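You operate a simulated robot arm through the tools that you are given. There is no shell and no other tool. Be economical: measure what you need, move in short steps, check, and stop when the job is done.

You are at the controls of a simulated robot arm. One attempt, no reset.

JOB
Put the chip puck labelled "160 g" from the top of the white bench on top of the green-band drain cup and the chip puck labelled "180 g" on top of the clear orange-band drain cup.

It is judged by the outcome, as a careful person would: the job done as asked, and still so three seconds after it is handed in. It fails if anything else is knocked over, pushed out of place, dropped, spilled or broken.

ROBOT AND FRAMES
A 7-joint arm with a two-finger parallel gripper, fixed in place. Base frame: the origin is at the foot of the arm, x ahead of it, y to its left, z up; the work surface is at about z = 0.8. Readings come in m, degrees, newtons and seconds.
With the tool pointing down near the work surface it reaches from about 0.24 to 0.68 m from the base axis. Its first joint turns from -66.0 to 66.0 degrees. Payload 2.4 kg.
Tool frame: the origin (TCP) lies between the finger pads and is the grasp point; the fingertips stand 0.03 m ahead of it; z points along the fingers, y is the line along which they close. Largest opening 0.094 m; finger width 0.028, thickness 0.01; the body of the gripper, 0.05 by 0.096 m, starts 0.055 m behind the TCP.
Orientation is told as [roll, pitch, yaw] about the base's x, y, z axes, in that order, counted from this pose: with the fingers straight down and closing along the base's y, the tool's x points along the base's -x, its y along +y and its z along -z.

CONTROLS
- The arm moves only by the tool apply_moves. Its argument "rows" is a list of rows, each an object of numbers (a shift or turn left out is 0, a gripper value left out holds the last): "claw": the closure, from 0 (fully open) to 1 (shut); "x", "y", "z": the shift along the tool's x, y, z in m; "twist": the turn about the tool's z in degrees. In form: [{"claw": .., "x": .., "y": .., "z": .., "twist": ..}, ...]. A call has 1 to 20 rows; each row is the pose to reach, as a shift and turn from the pose commanded when the call began, along the tool's axes at that moment. Each row takes 0.2 s and may step no farther than 0.05 m and 8.6 degrees from the row before; otherwise, or with a gripper value out of range, the whole call is refused. Where a pose cannot be reached the arm comes as near as it can. A force on the tool above 40 N (or 10 N above the force at the start of the call, whichever is more), or a blocked arm, ends the call early, and 0.2 s more pass. The fingers move at their own pace (about 0.153 m/s each) and stop on an object; they squeeze with about 25 N. The grip force told is the motor's: it shows also when the fingers shut on nothing. Time passes only in rows, and 0.2 s behind the last, so rows that repeat a pose let the fingers close. The reply holds the time, the measured pose of the TCP, the force on the tool along the base axes, the opening and the grip force, in the units named above and with some noise, and new pictures: "show" is both (left out), scene, wrist or none.
- Cameras (640 x 400 px; columns grow to the right, rows downward): "scene" is fixed at [0.0398, 0.4751, 1.4404]; the picture's right is [-0.73, -0.68, 0.00], its down [-0.41, 0.44, -0.80] and it looks along [0.55, -0.59, -0.60] (base axes); focal length 362 px, centre (320, 200). "wrist" rides on the gripper at [-0.037, 0, -0.058] in the tool frame; the picture's right is [0.00, -1.00, 0.00], its down [0.97, 0.00, -0.24] and it looks along [0.24, 0.00, 0.97] (tool axes); focal length 218 px, centre (320, 200).
- pixel_to_xyz(camera, pixels): for up to 12 pixels [column, row] of the newest picture of that camera ("zoom" is the newest enlarged one), the place [x, y, z] in the base frame of the surface seen there, good to about 0.002 m. The clock stands still meanwhile.
- inspect(camera, box): a new picture of the part [left, top, right, bottom] of that camera's present view, enlarged. The clock stands still meanwhile.
- finish_job(): hands the job in; it is judged then, once.

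Work in short steps. Measure before you move; look again where a grasp or a placing could have gone wrong, and mend it. You have 60 turns and 120 pictures in all, those below and enlarged ones among them. Open the gripper and draw the arm clear of the work before you hand the job in, unless the task says otherwise; then end with one line.

The tools are called after "Call:" as a command line: name --argument value ..., lists and objects as JSON in quotes. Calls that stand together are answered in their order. apply_moves: Moves the arm, as the interface text tells. Its arguments: {"type":"object","properties":{"rows":{"type":"array"},"show":{"type":"string","enum":["both","scene","wrist","none"]}},"required":["rows"]} The other tools are called the same way: pixel_to_xyz (camera, pixels) gives the place of the surface under pixels of a picture; inspect (camera, box) takes an enlarged picture of a part of a camera's view; finish_job () hands the job in.

At the start:

```text
time_s: 0.0
ee_pos: [0.4375, -0.1681, 1.0975]
tool_rot: [0.0, 0.0, 0.0]
contact_force: [0.0, 0.3, -0.4]
gripper_width: 0.0942
finger_force: 0.1
```

scene: 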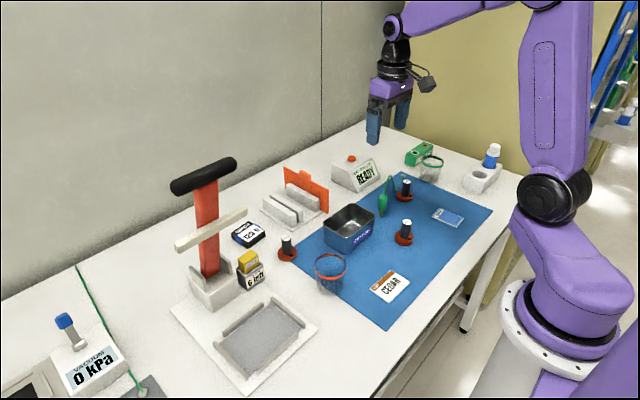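
wrist: 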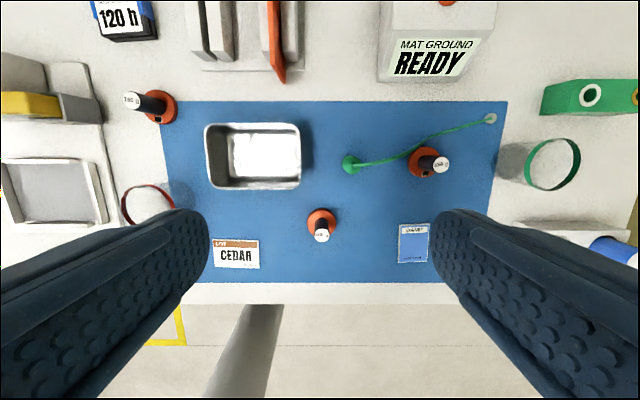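

I see three pucks with knobs (red bases, black stems with white labels) near scene pixels (287,248), (404,232), (404,188). I enlarge views to read the labels.

Call:
inspect --camera "scene" --box '[260, 160, 440, 300]'

Call:
inspect --camera "wrist" --box '[100, 70, 220, 145]'

Call:
inspect --camera "wrist" --box '[380, 130, 480, 192]'

Call:
inspect --camera "wrist" --box '[280, 195, 370, 251]'

```text
2.86 times, centred on (350, 230) of scene
```

zoom: 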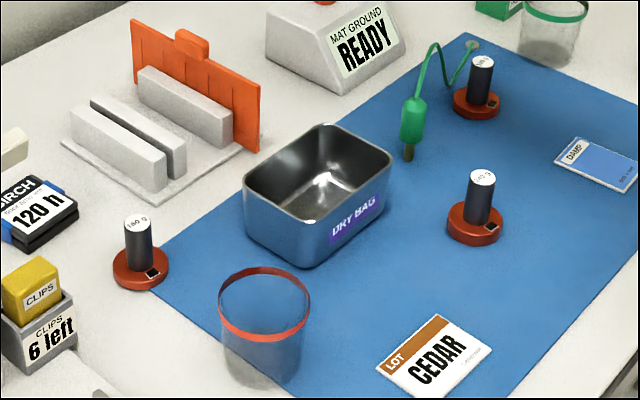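

```text
5.33 times, centred on (160, 108) of wrist
```

zoom: 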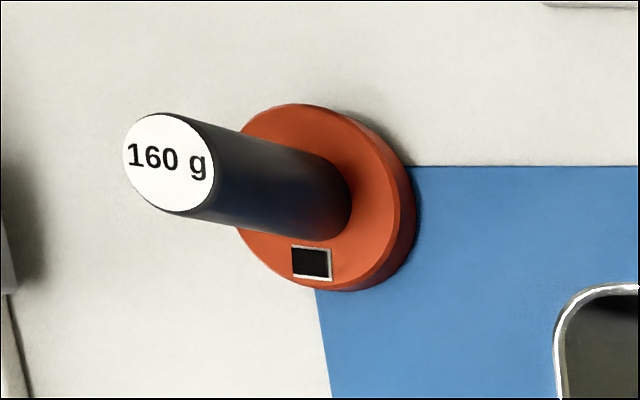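

```text
6.40 times, centred on (430, 161) of wrist
```

zoom: 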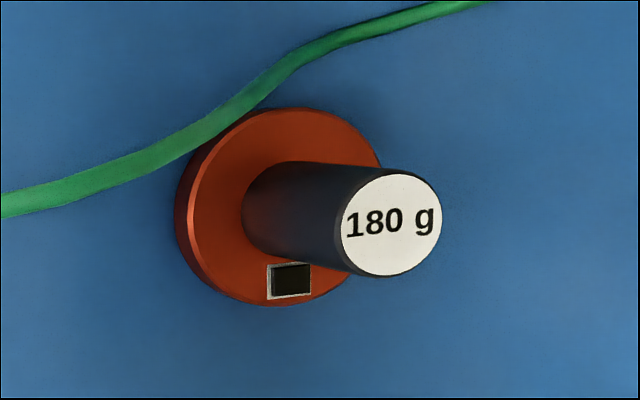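

```text
7.11 times, centred on (325, 223) of wrist
```

zoom: 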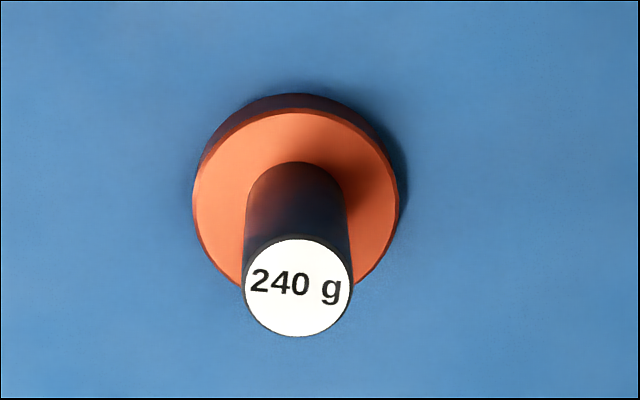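

160 g is at wrist (145,102), 180 g at (428,163), 240 g is a decoy. I measure the stem tops, bases, cup rims and the nearby obstacles.

Call:
pixel_to_xyz --camera "wrist" --pixels '[[132, 100], [440, 165], [160, 121], [420, 174], [527, 165], [579, 165], [556, 140], [553, 189], [350, 163], [410, 150], [490, 118], [165, 92]]'

Call:
pixel_to_xyz --camera "scene" --pixels '[[316, 265], [345, 266], [331, 256], [330, 276], [420, 162], [443, 164], [432, 157], [430, 170], [287, 238], [405, 181], [384, 190], [388, 178]]'

Call:
inspect --camera "scene" --box '[360, 140, 500, 230]'

Call:
inspect --camera "scene" --box '[260, 220, 400, 310]'

```text
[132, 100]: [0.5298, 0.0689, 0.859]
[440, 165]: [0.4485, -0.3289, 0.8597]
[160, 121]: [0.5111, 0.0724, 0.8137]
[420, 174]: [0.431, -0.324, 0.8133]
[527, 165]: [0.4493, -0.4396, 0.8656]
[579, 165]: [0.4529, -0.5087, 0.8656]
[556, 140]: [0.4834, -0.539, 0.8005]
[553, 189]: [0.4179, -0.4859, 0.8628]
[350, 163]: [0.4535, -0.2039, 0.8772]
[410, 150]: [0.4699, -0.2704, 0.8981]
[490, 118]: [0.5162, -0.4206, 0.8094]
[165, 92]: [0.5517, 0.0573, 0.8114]
```

```text
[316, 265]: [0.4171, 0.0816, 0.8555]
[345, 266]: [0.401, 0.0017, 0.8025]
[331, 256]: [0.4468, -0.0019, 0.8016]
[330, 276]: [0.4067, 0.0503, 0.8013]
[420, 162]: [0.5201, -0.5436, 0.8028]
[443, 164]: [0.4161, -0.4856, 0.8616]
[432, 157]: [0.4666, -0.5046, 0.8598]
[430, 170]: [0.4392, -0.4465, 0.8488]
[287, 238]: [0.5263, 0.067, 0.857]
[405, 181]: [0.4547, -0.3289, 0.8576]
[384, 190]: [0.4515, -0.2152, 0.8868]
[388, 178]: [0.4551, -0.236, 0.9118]
```

```text
4.44 times, centred on (430, 185) of scene
```

zoom: 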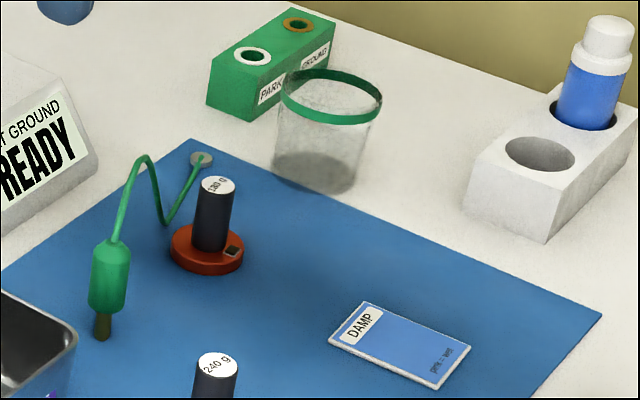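

```text
4.44 times, centred on (330, 265) of scene
```

zoom: 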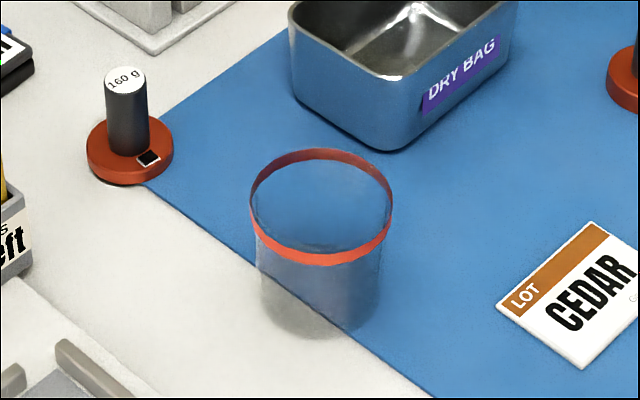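

Next I measure the rims, puck base edges and cable heights precisely, using this zoom of the orange cup.

Call:
pixel_to_xyz --camera "zoom" --pixels '[[320, 258], [254, 215], [389, 220], [320, 154], [270, 240], [370, 243], [320, 205], [90, 158], [171, 158], [130, 180], [320, 300], [320, 240]]'

Call:
inspect --camera "wrist" --box '[500, 110, 610, 220]'

Call:
inspect --camera "wrist" --box '[100, 165, 210, 235]'

Call:
inspect --camera "scene" --box '[370, 165, 430, 220]'

```text
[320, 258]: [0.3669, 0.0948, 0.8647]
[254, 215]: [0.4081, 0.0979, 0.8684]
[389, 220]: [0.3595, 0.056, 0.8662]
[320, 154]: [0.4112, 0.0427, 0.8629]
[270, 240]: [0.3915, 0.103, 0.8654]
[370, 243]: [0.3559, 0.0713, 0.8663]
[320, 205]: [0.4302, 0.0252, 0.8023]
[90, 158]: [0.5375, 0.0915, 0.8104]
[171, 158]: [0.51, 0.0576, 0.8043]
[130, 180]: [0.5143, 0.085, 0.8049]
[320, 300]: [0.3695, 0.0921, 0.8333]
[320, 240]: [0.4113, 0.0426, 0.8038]
```

```text
3.64 times, centred on (555, 165) of wrist
```

zoom: 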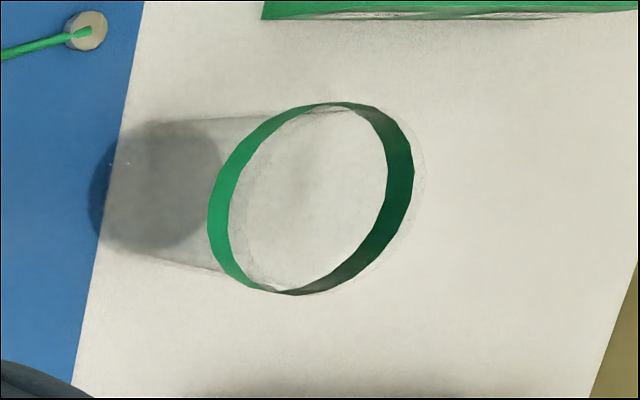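

```text
5.71 times, centred on (155, 200) of wrist
```

zoom: 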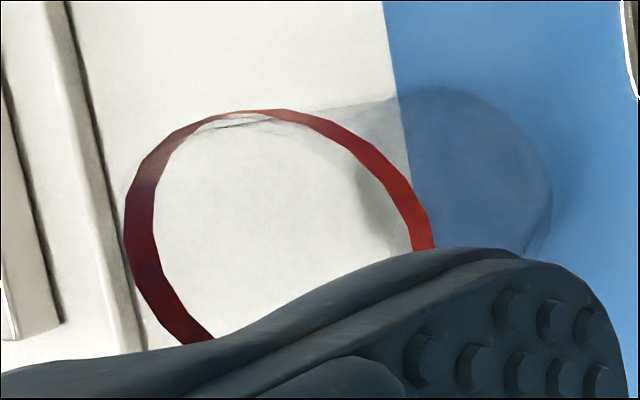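

```text
7.27 times, centred on (400, 192) of scene
```

zoom: 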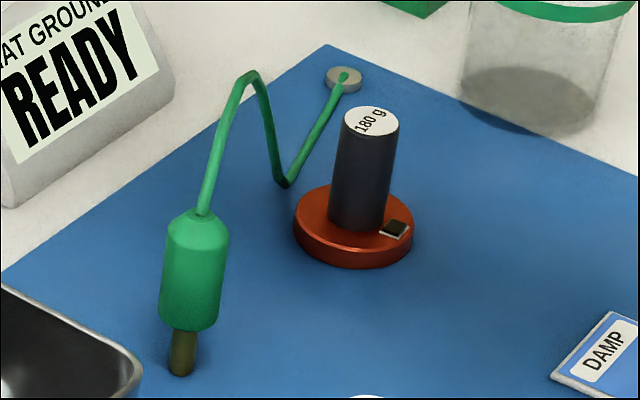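

The cup rims are about 0.068 m across and 0.066 m high, and the puck bases look smaller, so I want a view straight down into the orange cup before deciding how to place. I move above it at a safe height.

Call:
apply_moves --rows '[{"y": 0.048, "x": 0.01}, {"y": 0.096, "x": 0.02}, {"y": 0.144, "x": 0.03}, {"y": 0.192, "x": 0.04}, {"y": 0.239, "x": 0.04}, {"y": 0.239, "x": 0.04}]' --show "wrist"

Call:
inspect --camera "wrist" --box '[260, 150, 380, 240]'

```text
time_s: 1.4
ee_pos: [0.3995, 0.0741, 1.0964]
tool_rot: [0.0, 0.0, 0.0]
contact_force: [0.0, 0.3, 0.1]
gripper_width: 0.0938
finger_force: 0.0
```

wrist: 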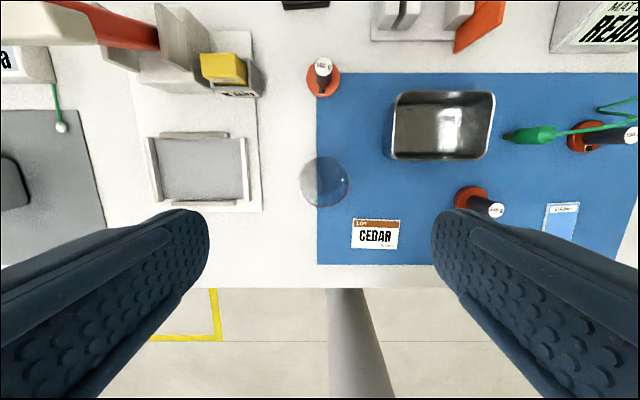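

```text
4.44 times, centred on (320, 195) of wrist
```

zoom: 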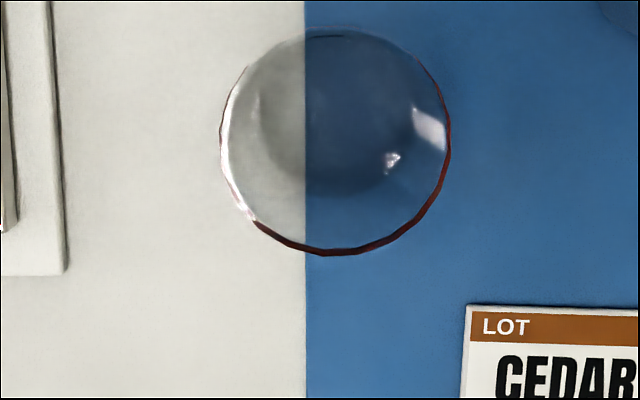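

The cup seems open with a tapering wall. I enlarge the 160 g puck to get its base and stem diameters.

Call:
inspect --camera "wrist" --box '[290, 45, 354, 107]'

Call:
pixel_to_xyz --camera "wrist" --pixels '[[322, 66], [308, 80], [338, 80], [316, 92], [331, 92], [325, 182], [325, 172], [324, 206], [310, 190], [340, 190], [324, 158], [330, 200]]'

```text
6.45 times, centred on (322, 76) of wrist
```

zoom: 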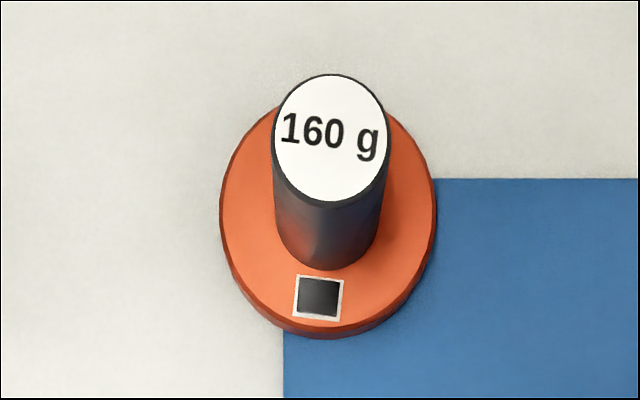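

```text
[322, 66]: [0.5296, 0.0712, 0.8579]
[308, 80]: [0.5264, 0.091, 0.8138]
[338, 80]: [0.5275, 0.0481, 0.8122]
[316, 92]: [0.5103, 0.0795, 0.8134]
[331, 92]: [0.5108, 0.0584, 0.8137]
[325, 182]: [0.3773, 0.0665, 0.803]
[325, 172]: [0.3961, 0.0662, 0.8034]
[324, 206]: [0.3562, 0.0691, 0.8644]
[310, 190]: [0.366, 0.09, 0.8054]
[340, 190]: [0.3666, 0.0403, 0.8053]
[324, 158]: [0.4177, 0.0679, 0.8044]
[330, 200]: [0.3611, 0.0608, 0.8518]
```

The base is about 0.049 m wide, the stem about 0.023 m, and the stem top is at (0.528, 0.0695, 0.858). I move above the 160 g puck with a partial preclose, lower to about 0.93 and check alignment.

Call:
apply_moves --rows '[{"claw": 0.4, "x": -0.045}, {"x": -0.09}, {"x": -0.129, "y": -0.003}, {"x": -0.129, "y": -0.003, "z": 0.045}, {"x": -0.129, "y": -0.003, "z": 0.09}, {"x": -0.129, "y": -0.003, "z": 0.13}, {"x": -0.129, "y": -0.003, "z": 0.16}, {"x": -0.129, "y": -0.003, "z": 0.16}]'

```text
time_s: 3.2
ee_pos: [0.5278, 0.0658, 0.935]
tool_rot: [-0.1, 0.0, 0.1]
contact_force: [0.1, -0.5, -0.2]
gripper_width: 0.0564
finger_force: 0.1
```

scene: 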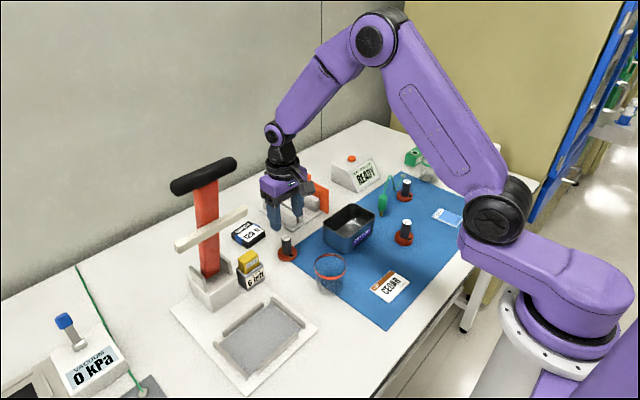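
wrist: 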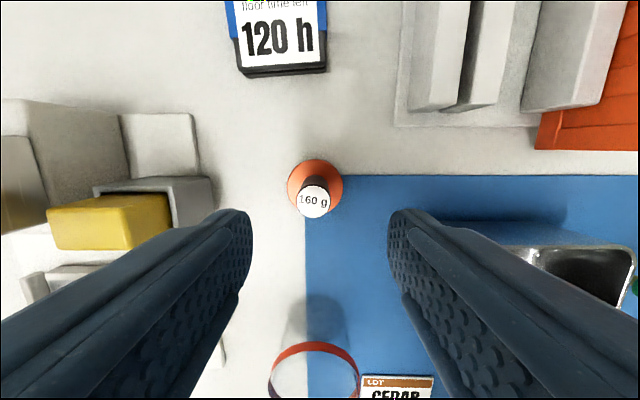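

The label shows at (313,202) against an expected (320,205), so the stem sits about 4 mm to +y. I confirm with a measurement.

Call:
pixel_to_xyz --camera "wrist" --pixels '[[313, 202], [313, 190], [313, 213], [300, 201], [326, 201], [289, 186], [342, 186], [315, 163]]'

```text
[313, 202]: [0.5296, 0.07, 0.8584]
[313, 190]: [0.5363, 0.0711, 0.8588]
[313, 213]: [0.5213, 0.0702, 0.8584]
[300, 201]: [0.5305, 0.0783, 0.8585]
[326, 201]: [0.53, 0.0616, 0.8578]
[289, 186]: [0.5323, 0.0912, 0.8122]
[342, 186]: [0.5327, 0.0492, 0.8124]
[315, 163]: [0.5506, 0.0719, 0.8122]
```

Stem centre is (0.5295, 0.070). I shift by +4.3 mm y and +1.7 mm x, descend to TCP z of about 0.866 and close.

Call:
apply_moves --rows '[{"x": -0.0017, "y": 0.0043}, {"x": -0.0017, "y": 0.0043, "z": 0.035}, {"x": -0.0017, "y": 0.0043, "z": 0.069}, {"x": -0.0017, "y": 0.0043, "z": 0.069}, {"x": -0.0017, "y": 0.0043, "z": 0.069, "claw": 0.6}, {"x": -0.0017, "y": 0.0043, "z": 0.069, "claw": 0.8}, {"x": -0.0017, "y": 0.0043, "z": 0.069, "claw": 1}, {"x": -0.0017, "y": 0.0043, "z": 0.069}]'

```text
time_s: 5.0
ee_pos: [0.5283, 0.0717, 0.8703]
tool_rot: [0.0, 0.0, 0.2]
contact_force: [-0.5, 0.1, -0.5]
gripper_width: 0.0216
finger_force: 25.5
```

scene: 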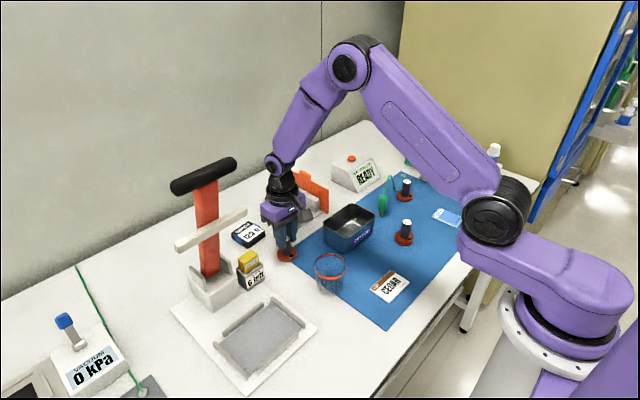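
wrist: 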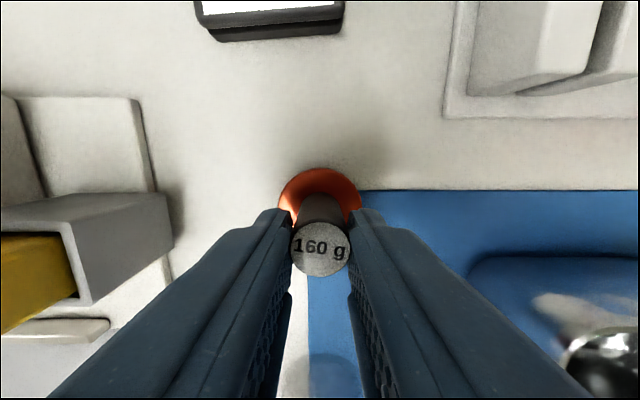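

The 160 g puck is gripped (width 0.0216, force 25 N). I lift straight up and travel at z of about 1.06 toward the green cup, stopping short of it to measure.

Call:
apply_moves --rows '[{"z": -0.03}, {"z": -0.07}, {"z": -0.115}, {"z": -0.16}, {"z": -0.19}, {"z": -0.19, "y": -0.035, "x": 0.01}, {"z": -0.19, "y": -0.08, "x": 0.025}, {"z": -0.19, "y": -0.125, "x": 0.04}, {"z": -0.19, "y": -0.17, "x": 0.055}, {"z": -0.19, "y": -0.215, "x": 0.07}, {"z": -0.19, "y": -0.26, "x": 0.085}, {"z": -0.19, "y": -0.305, "x": 0.1}, {"z": -0.19, "y": -0.35, "x": 0.115}, {"z": -0.19, "y": -0.395, "x": 0.12}, {"z": -0.19, "y": -0.435, "x": 0.12}, {"z": -0.19, "y": -0.465, "x": 0.12}, {"z": -0.19, "y": -0.465, "x": 0.12}]'

```text
time_s: 8.6
ee_pos: [0.4067, -0.3927, 1.0597]
tool_rot: [0.0, 0.0, 0.0]
contact_force: [0.2, 0.3, 0.3]
gripper_width: 0.0001
finger_force: 25.1
```

scene: 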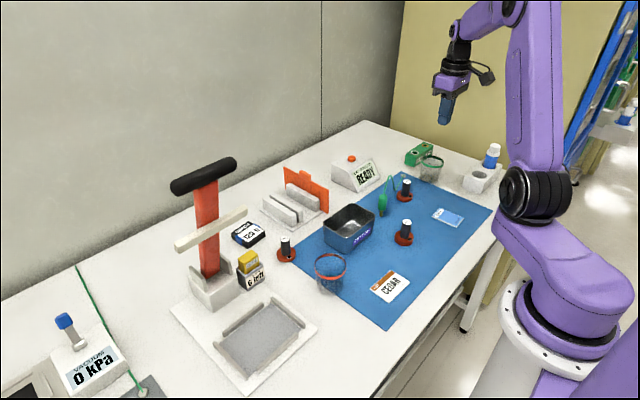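
wrist: 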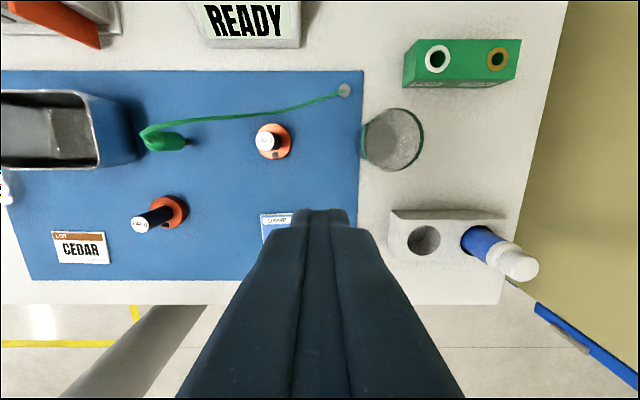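

The gripper is empty (width 0.0): the puck slipped out on the lift and appears to be still standing at scene (287,248). I check it and measure the green cup while I am here.

Call:
inspect --camera "scene" --box '[260, 220, 340, 270]'

Call:
pixel_to_xyz --camera "scene" --pixels '[[286, 239]]'

Call:
inspect --camera "wrist" --box '[340, 90, 440, 190]'

```text
8.00 times, centred on (300, 245) of scene
```

zoom: 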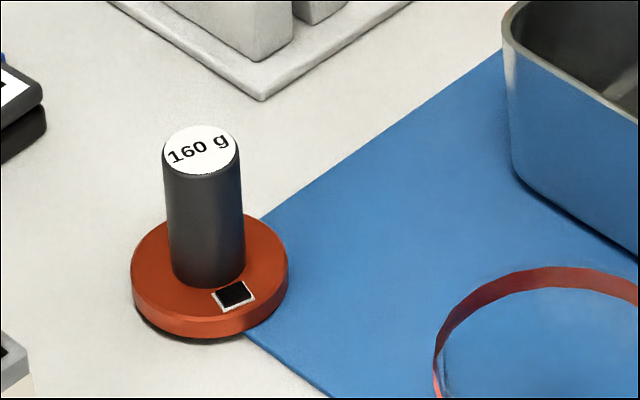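

```text
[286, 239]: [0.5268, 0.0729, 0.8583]
```

```text
4.00 times, centred on (390, 140) of wrist
```

zoom: 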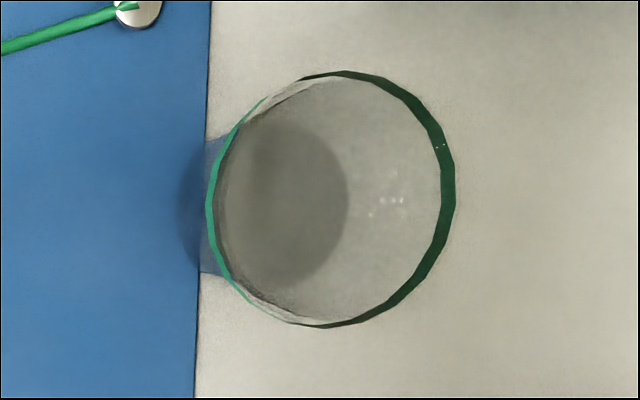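

The 160 g puck still stands upright with its chip in place. I measure the green rim from this zoom.

Call:
pixel_to_xyz --camera "zoom" --pixels '[[210, 200], [447, 200], [345, 74], [325, 324], [434, 130], [400, 300], [290, 200], [224, 250]]'

Call:
inspect --camera "wrist" --box '[250, 110, 310, 170]'

Call:
pixel_to_xyz --camera "wrist" --pixels '[[266, 141], [289, 138], [276, 158], [300, 104], [250, 117], [200, 124], [165, 141], [150, 132], [280, 108]]'

```text
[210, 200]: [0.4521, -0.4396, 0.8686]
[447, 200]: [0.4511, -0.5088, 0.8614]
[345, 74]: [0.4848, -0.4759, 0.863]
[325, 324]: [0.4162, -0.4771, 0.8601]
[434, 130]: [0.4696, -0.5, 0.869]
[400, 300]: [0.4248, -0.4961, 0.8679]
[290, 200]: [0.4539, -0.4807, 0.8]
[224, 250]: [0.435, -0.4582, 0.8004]
```

```text
6.67 times, centred on (280, 140) of wrist
```

zoom: 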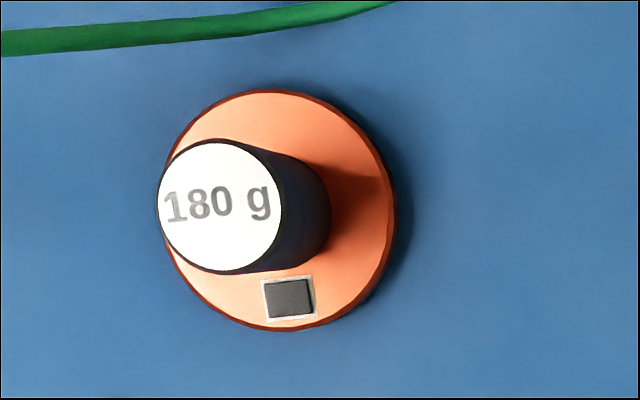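

```text
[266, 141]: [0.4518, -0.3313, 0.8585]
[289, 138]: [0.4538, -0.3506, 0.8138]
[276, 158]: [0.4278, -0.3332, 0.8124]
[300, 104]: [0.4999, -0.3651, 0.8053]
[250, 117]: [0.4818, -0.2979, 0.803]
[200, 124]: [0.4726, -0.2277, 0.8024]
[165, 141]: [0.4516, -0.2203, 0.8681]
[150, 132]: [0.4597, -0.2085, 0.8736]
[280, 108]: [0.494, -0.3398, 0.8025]
```

The green cup centre is (0.4505, -0.4745), rim z 0.868, and the 180 g stem is at (0.4515, -0.331). As I am near it, I take 180 g first with a deeper grip; first I check the cable's clearance.

Call:
inspect --camera "scene" --box '[370, 165, 430, 220]'

Call:
pixel_to_xyz --camera "zoom" --pixels '[[203, 200], [215, 140], [235, 85], [250, 74], [264, 95], [272, 140], [285, 180], [315, 135], [345, 78], [370, 120], [182, 350], [205, 250]]'

```text
7.27 times, centred on (400, 192) of scene
```

zoom: 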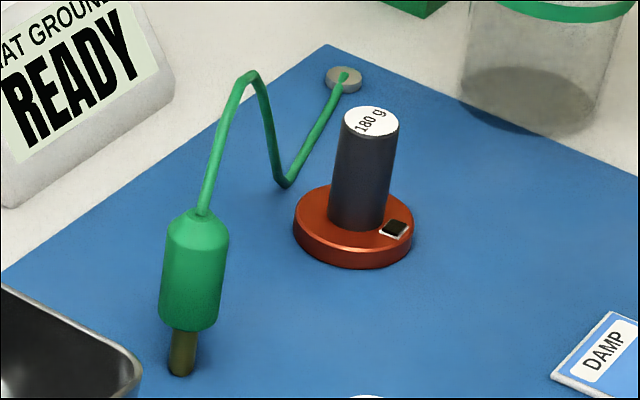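

```text
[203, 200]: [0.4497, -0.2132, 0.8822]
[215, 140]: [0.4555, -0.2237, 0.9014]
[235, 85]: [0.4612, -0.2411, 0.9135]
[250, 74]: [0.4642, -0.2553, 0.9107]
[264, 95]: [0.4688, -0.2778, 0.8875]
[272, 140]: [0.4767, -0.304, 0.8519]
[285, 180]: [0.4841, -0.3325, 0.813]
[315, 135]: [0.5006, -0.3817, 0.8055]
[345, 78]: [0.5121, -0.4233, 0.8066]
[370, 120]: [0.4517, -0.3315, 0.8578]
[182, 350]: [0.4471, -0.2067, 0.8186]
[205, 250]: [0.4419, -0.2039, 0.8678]
```

The cable's nearest point to the fingers is (0.477, -0.304, 0.852), about 9 mm clear. I hover above the 180 g stem with a narrow opening and check alignment.

Call:
apply_moves --rows '[{"claw": 0.55, "x": -0.022, "y": 0.031}, {"x": -0.0448, "y": 0.0617}, {"x": -0.0448, "y": 0.0617, "z": 0.045}, {"x": -0.0448, "y": 0.0617, "z": 0.09}, {"x": -0.0448, "y": 0.0617, "z": 0.12}, {"x": -0.0448, "y": 0.0617, "z": 0.12}]' --show "wrist"

Call:
inspect --camera "wrist" --box '[270, 150, 370, 250]'

```text
time_s: 10.0
ee_pos: [0.4545, -0.3315, 0.9401]
tool_rot: [0.0, 0.0, -0.1]
contact_force: [0.9, 0.4, -0.3]
gripper_width: 0.0421
finger_force: 0.0
```

wrist: 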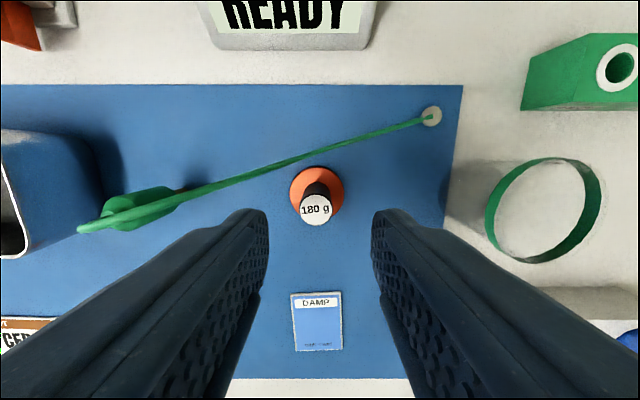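

```text
4.00 times, centred on (320, 200) of wrist
```

zoom: 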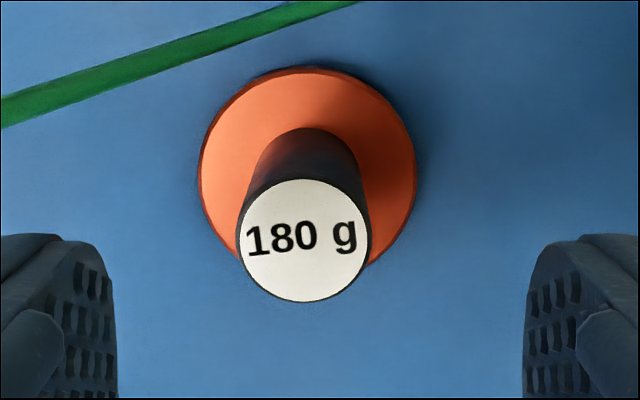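

The label is at (316,210) against the axis at (320,203.5), so I correct by tool x +3.5 mm and y +2 mm. Then I descend to TCP z 0.849 for a deeper grip and close.

Call:
apply_moves --rows '[{"x": 0.0035, "y": 0.002}, {"x": 0.0035, "y": 0.002, "z": 0.035}, {"x": 0.0035, "y": 0.002, "z": 0.065}, {"x": 0.0035, "y": 0.002, "z": 0.09}, {"x": 0.0035, "y": 0.002, "z": 0.09}, {"x": 0.0035, "y": 0.002, "z": 0.09, "claw": 0.75}, {"x": 0.0035, "y": 0.002, "z": 0.09, "claw": 1}, {"x": 0.0035, "y": 0.002, "z": 0.09}, {"x": 0.0035, "y": 0.002, "z": 0.09}]'

Call:
inspect --camera "scene" --box '[360, 140, 460, 230]'

```text
time_s: 12.0
ee_pos: [0.4497, -0.3316, 0.8471]
tool_rot: [0.0, 0.1, 0.0]
contact_force: [0.6, -1.1, 0.8]
gripper_width: 0.0219
finger_force: 25.1
```

scene: 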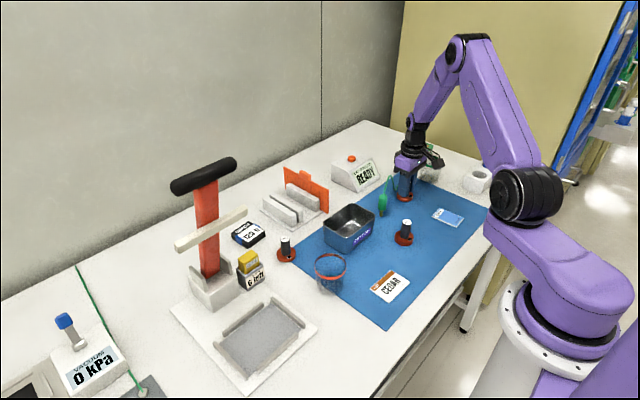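
wrist: 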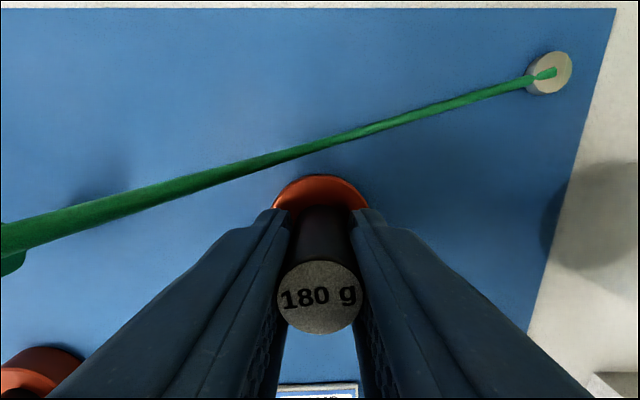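

```text
4.44 times, centred on (410, 185) of scene
```

zoom: 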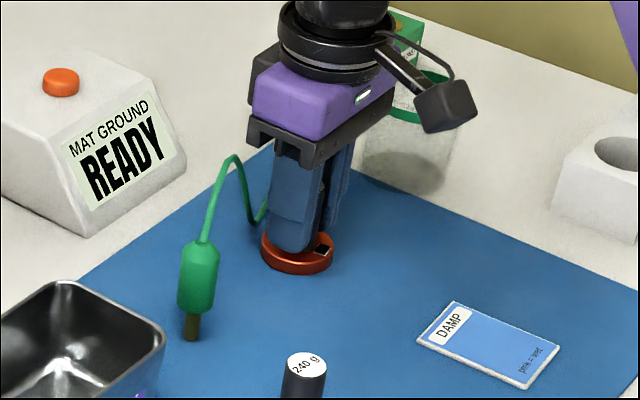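

180 g is gripped (width 0.0219). I lift 3 cm slowly, drifting slightly away from the cable, and check that it holds.

Call:
apply_moves --rows '[{"z": -0.005}, {"z": -0.012, "x": 0.002}, {"z": -0.02, "x": 0.004}, {"z": -0.03, "x": 0.006}, {"z": -0.03, "x": 0.006}]'

Call:
inspect --camera "scene" --box '[360, 140, 460, 230]'

```text
time_s: 13.2
ee_pos: [0.4445, -0.3283, 0.8798]
tool_rot: [0.0, 0.0, -0.1]
contact_force: [-0.9, -0.1, -1.4]
gripper_width: 0.0224
finger_force: 24.8
```

scene: 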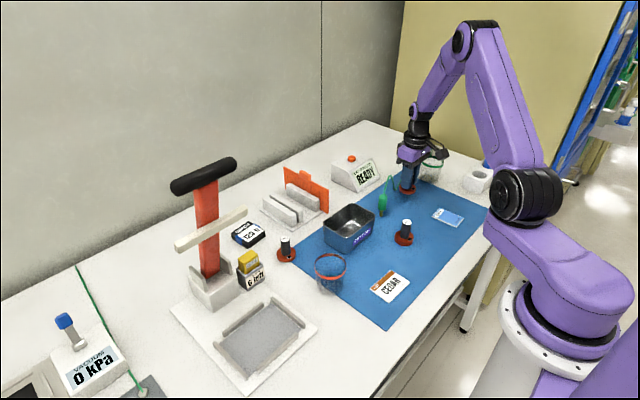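
wrist: 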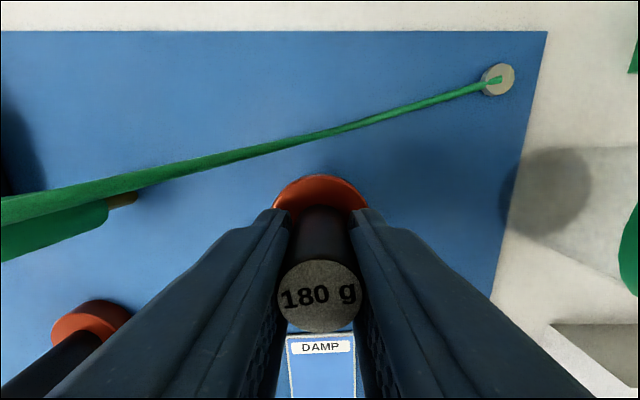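

```text
4.44 times, centred on (410, 185) of scene
```

zoom: 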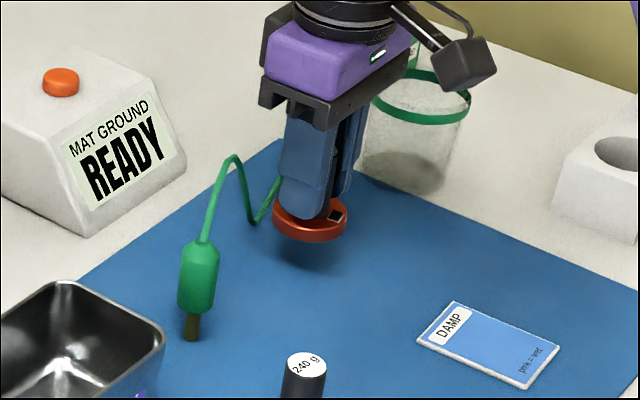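

It holds firmly and level, with the cable untouched. I raise it and carry it over the orange cup at z of about 1.03.

Call:
apply_moves --rows '[{"z": -0.02, "x": 0.003}, {"z": -0.05, "x": 0.008}, {"z": -0.085, "x": 0.015}, {"z": -0.12, "x": 0.02}, {"z": -0.145, "x": 0.022, "y": 0.015}, {"z": -0.15, "x": 0.025, "y": 0.045}, {"z": -0.15, "x": 0.03, "y": 0.085}, {"z": -0.15, "x": 0.034, "y": 0.125}, {"z": -0.15, "x": 0.038, "y": 0.165}, {"z": -0.15, "x": 0.042, "y": 0.205}, {"z": -0.15, "x": 0.045, "y": 0.245}, {"z": -0.15, "x": 0.048, "y": 0.285}, {"z": -0.15, "x": 0.05, "y": 0.325}, {"z": -0.15, "x": 0.052, "y": 0.36}, {"z": -0.15, "x": 0.054, "y": 0.385}, {"z": -0.15, "x": 0.0555, "y": 0.399}, {"z": -0.15, "x": 0.0555, "y": 0.399}]'

```text
time_s: 16.8
ee_pos: [0.387, 0.0716, 1.0301]
tool_rot: [-0.1, 0.1, 0.0]
contact_force: [-0.5, -0.5, -2.3]
gripper_width: 0.022
finger_force: 24.6
```

scene: 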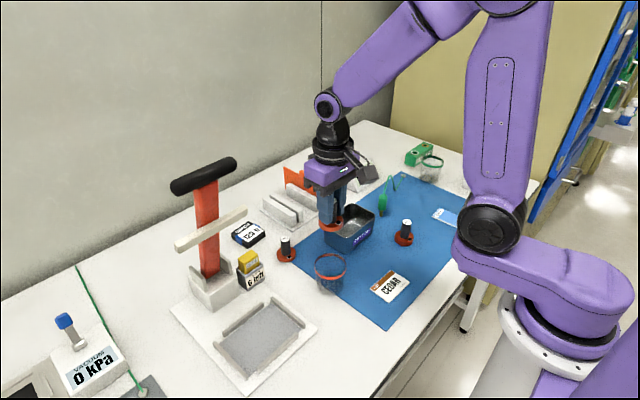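
wrist: 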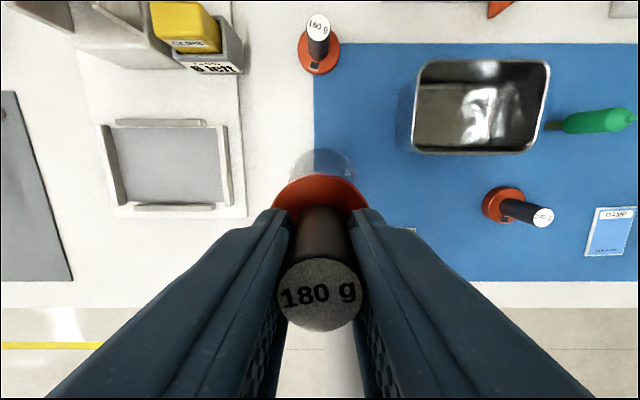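

I lower until the puck bottom is about 3 cm above the rim and check alignment with the scene camera.

Call:
apply_moves --rows '[{"z": 0.03}, {"z": 0.06}, {"z": 0.083}, {"z": 0.083}, {"z": 0.083}]'

Call:
inspect --camera "scene" --box '[280, 210, 380, 300]'

```text
time_s: 18.0
ee_pos: [0.3895, 0.0716, 0.9449]
tool_rot: [-0.1, -0.1, 0.0]
contact_force: [-0.1, -0.4, -2.1]
gripper_width: 0.0221
finger_force: 25.0
```

scene: 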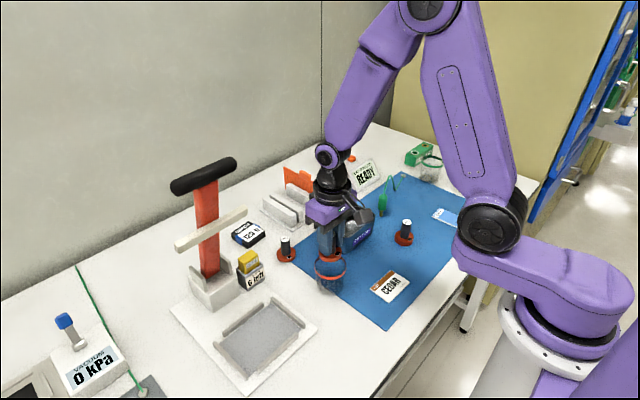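
wrist: 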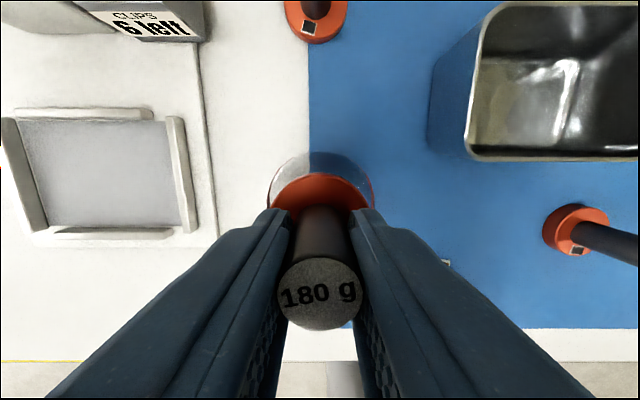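

```text
4.44 times, centred on (330, 255) of scene
```

zoom: 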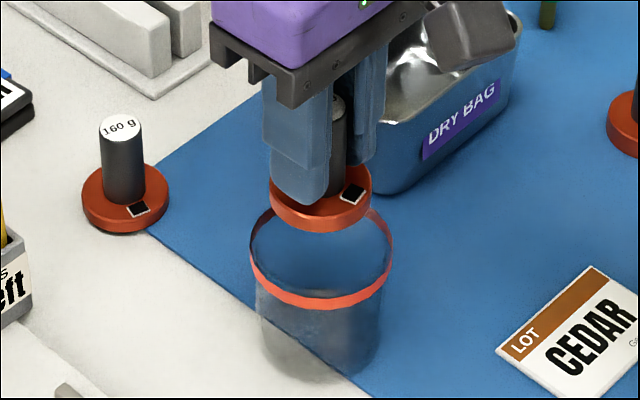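

Lateral alignment is good (puck 270–372 against rim 250–392 in the zoom). I check the fore-aft direction.

Call:
pixel_to_xyz --camera "wrist" --pixels '[[320, 176], [300, 180], [340, 180], [269, 190], [373, 190]]'

Call:
pixel_to_xyz --camera "zoom" --pixels '[[272, 195], [370, 200], [320, 225], [320, 303], [251, 255], [391, 260], [290, 292], [360, 297]]'

```text
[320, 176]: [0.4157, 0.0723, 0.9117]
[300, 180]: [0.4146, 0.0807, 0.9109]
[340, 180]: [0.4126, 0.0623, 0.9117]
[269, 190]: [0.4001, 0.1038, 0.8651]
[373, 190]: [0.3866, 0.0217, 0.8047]
```

```text
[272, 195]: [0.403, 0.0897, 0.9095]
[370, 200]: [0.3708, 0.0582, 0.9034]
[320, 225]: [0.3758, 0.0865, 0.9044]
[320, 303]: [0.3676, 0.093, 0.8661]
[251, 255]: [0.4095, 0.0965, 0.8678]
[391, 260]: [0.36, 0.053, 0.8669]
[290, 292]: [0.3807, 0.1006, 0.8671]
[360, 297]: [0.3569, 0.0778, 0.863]
```

Puck centre (0.391, 0.071) against cup centre (0.390, 0.0695). I trim by 1.5 mm and lower slowly through the rim, watching the force for contact.

Call:
apply_moves --rows '[{"y": -0.0015, "x": 0.001, "z": 0.01}, {"y": -0.0015, "x": 0.001, "z": 0.02}, {"y": -0.0015, "x": 0.001, "z": 0.027}, {"y": -0.0015, "x": 0.001, "z": 0.032}, {"y": -0.0015, "x": 0.001, "z": 0.032}]'

Call:
inspect --camera "scene" --box '[280, 210, 380, 300]'

```text
time_s: 19.2
ee_pos: [0.3865, 0.0695, 0.913]
tool_rot: [0.0, -0.2, 0.0]
contact_force: [-3.3, -1.1, 17.7]
gripper_width: 0.0221
finger_force: 25.1
```

scene: 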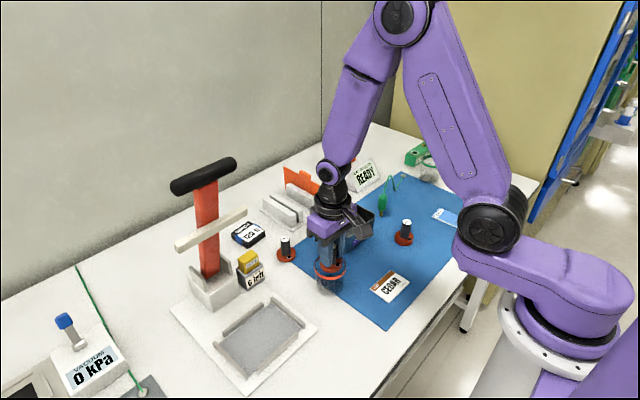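
wrist: 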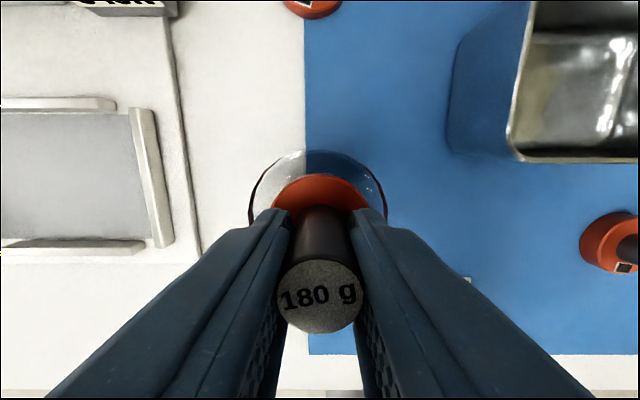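

```text
4.44 times, centred on (330, 255) of scene
```

zoom: 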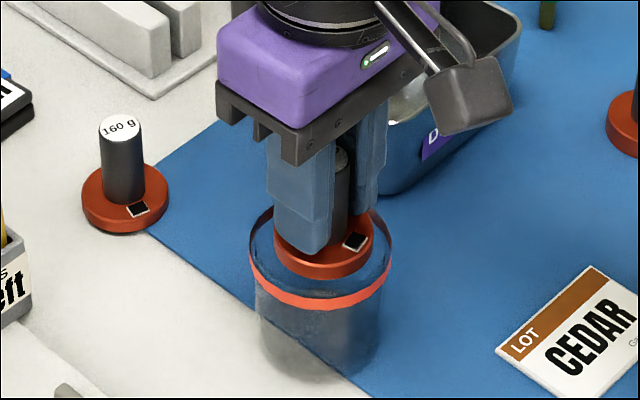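

There is 17.7 N upward contact at the rim level: the clear cup has a solid transparent top, so the puck rests there at z of about 0.866. I ease the pressure by 2 mm and read the force.

Call:
apply_moves --rows '[{"z": -0.001}, {"z": -0.002}, {"z": -0.002}]' --show "none"

```text
time_s: 20.0
ee_pos: [0.3868, 0.0693, 0.9153]
tool_rot: [0.0, 0.1, 0.1]
contact_force: [-0.5, 0.6, -1.8]
gripper_width: 0.0217
finger_force: 25.5
```

The puck now hangs free (-1.8 N). I shift +2 mm in x toward the cup centre and lower in 0.5 mm steps to a light touch.

Call:
apply_moves --rows '[{"x": -0.001, "z": -0.001}, {"x": -0.002, "z": -0.001}, {"x": -0.002}, {"x": -0.002, "z": 0.0005}, {"x": -0.002, "z": 0.0008}, {"x": -0.002, "z": 0.0008}]' --show "wrist"

Call:
inspect --camera "scene" --box '[300, 220, 360, 300]'

```text
time_s: 21.4
ee_pos: [0.3891, 0.0701, 0.9144]
tool_rot: [-0.1, -0.1, 0.0]
contact_force: [-0.3, -0.3, -2.0]
gripper_width: 0.0217
finger_force: 25.0
```

wrist: 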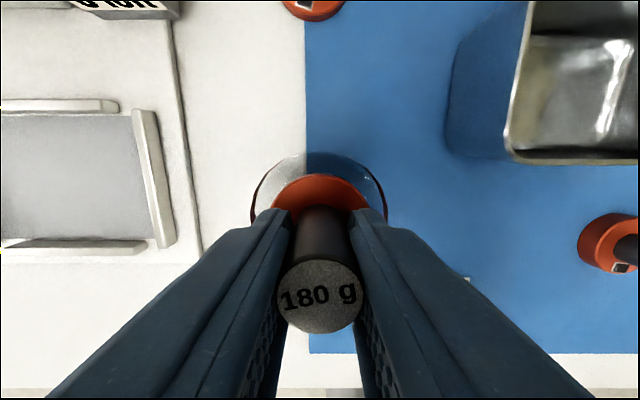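

```text
5.00 times, centred on (330, 260) of scene
```

zoom: 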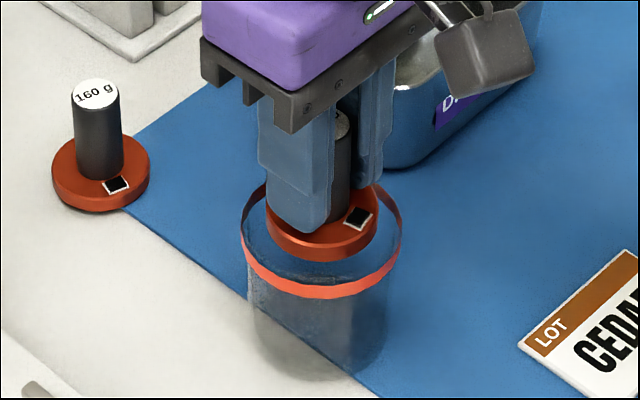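

Still hanging (-2.0 N). I lower in fine steps to find the touch.

Call:
apply_moves --rows '[{"z": 0.0005}, {"z": 0.001}, {"z": 0.001}]' --show "none"

```text
time_s: 22.2
ee_pos: [0.3898, 0.0692, 0.9138]
tool_rot: [0.0, 0.1, 0.0]
contact_force: [0.3, 0.1, -1.5]
gripper_width: 0.0219
finger_force: 25.3
```

Call:
apply_moves --rows '[{"z": 0.0004}, {"z": 0.0008}, {"z": 0.0008}]' --show "none"

```text
time_s: 23.0
ee_pos: [0.3893, 0.0695, 0.9136]
tool_rot: [0.0, -0.1, 0.0]
contact_force: [0.2, -2.1, 13.0]
gripper_width: 0.0221
finger_force: 25.0
```

Contact is at 13 N. I back off 0.5 mm and open gently to a width of 0.045, then look.

Call:
apply_moves --rows '[{"z": -0.0005}, {"z": -0.0005}, {"z": -0.0005, "claw": 0.7}, {"z": -0.0005, "claw": 0.6}, {"z": -0.0005, "claw": 0.5}, {"z": -0.0005}]'

Call:
inspect --camera "scene" --box '[300, 220, 360, 300]'

```text
time_s: 24.4
ee_pos: [0.3887, 0.0697, 0.9133]
tool_rot: [0.1, 0.0, -0.1]
contact_force: [0.2, 0.1, -0.9]
gripper_width: 0.047
finger_force: 0.1
```

scene: 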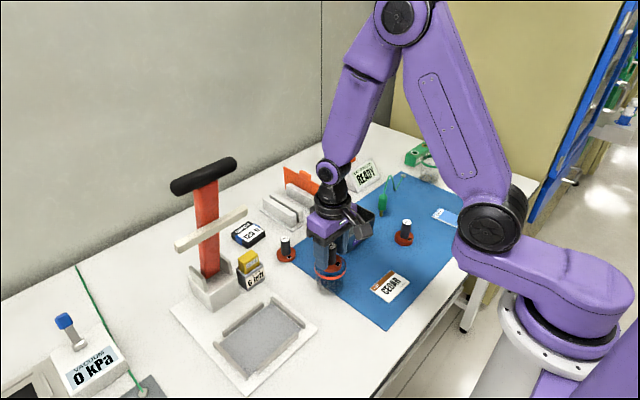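
wrist: 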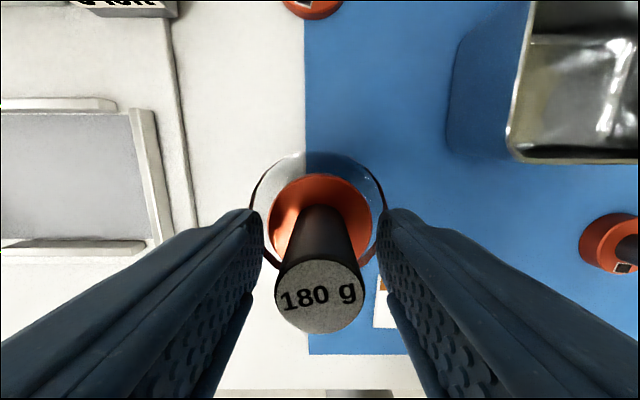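

```text
5.00 times, centred on (330, 260) of scene
```

zoom: 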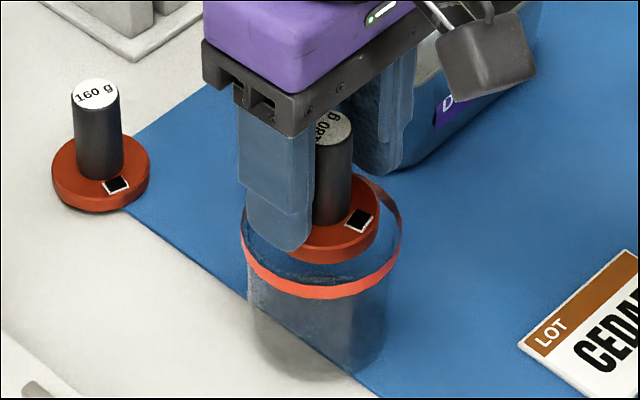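

The puck stands on the cup's top. I rise straight up, move above the 160 g puck, and look.

Call:
apply_moves --rows '[{"z": -0.02}, {"z": -0.06}, {"z": -0.1}, {"z": -0.13}, {"z": -0.13, "x": -0.045}, {"z": -0.13, "x": -0.09}, {"z": -0.13, "x": -0.13}, {"z": -0.09, "x": -0.14}, {"z": -0.05, "x": -0.14}, {"z": -0.022, "x": -0.14}, {"z": -0.022, "x": -0.14}]'

Call:
inspect --camera "wrist" --box '[270, 150, 370, 250]'

Call:
inspect --camera "scene" --box '[260, 210, 360, 300]'

Call:
pixel_to_xyz --camera "wrist" --pixels '[[313, 202], [300, 175], [330, 175]]'

```text
time_s: 26.8
ee_pos: [0.5287, 0.0682, 0.9355]
tool_rot: [-0.1, -0.1, -0.1]
contact_force: [-1.0, 0.3, 0.7]
gripper_width: 0.0469
finger_force: 0.2
```

scene: 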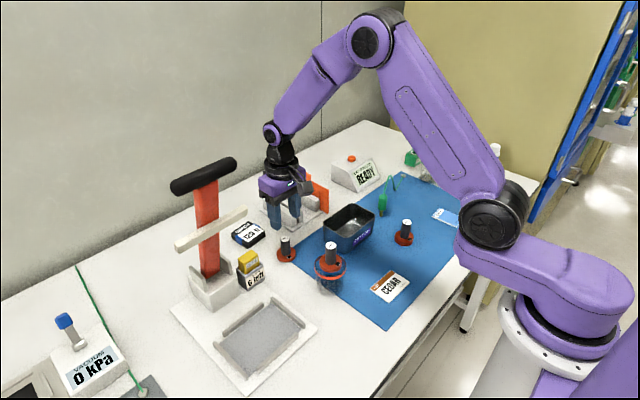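
wrist: 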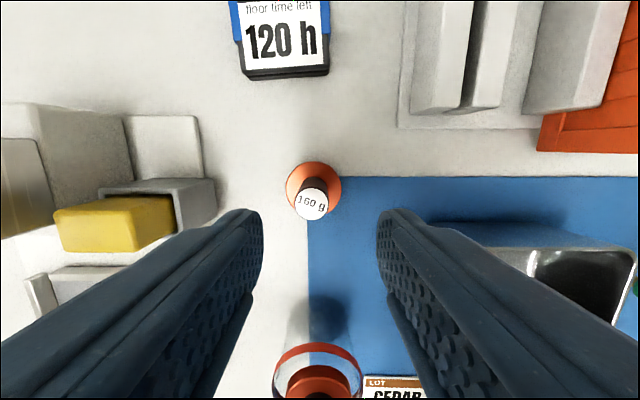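

```text
4.00 times, centred on (320, 200) of wrist
```

zoom: 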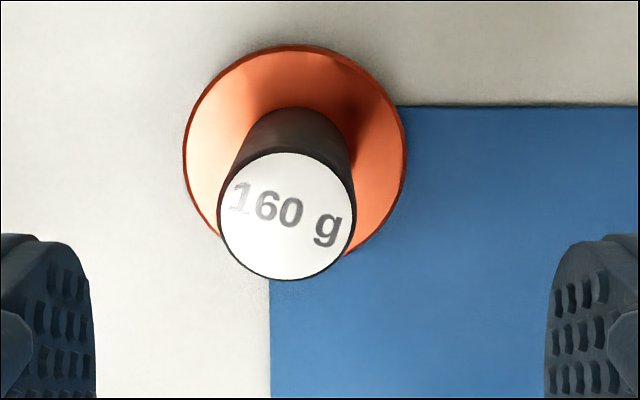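

```text
4.44 times, centred on (310, 255) of scene
```

zoom: 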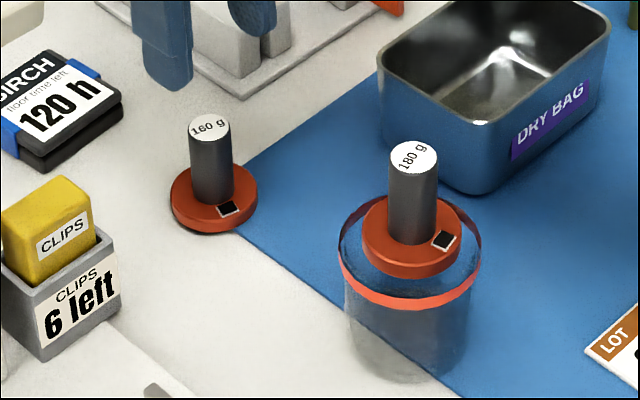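

```text
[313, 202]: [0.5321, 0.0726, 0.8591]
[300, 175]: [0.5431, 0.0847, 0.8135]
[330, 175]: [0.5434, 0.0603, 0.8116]
```

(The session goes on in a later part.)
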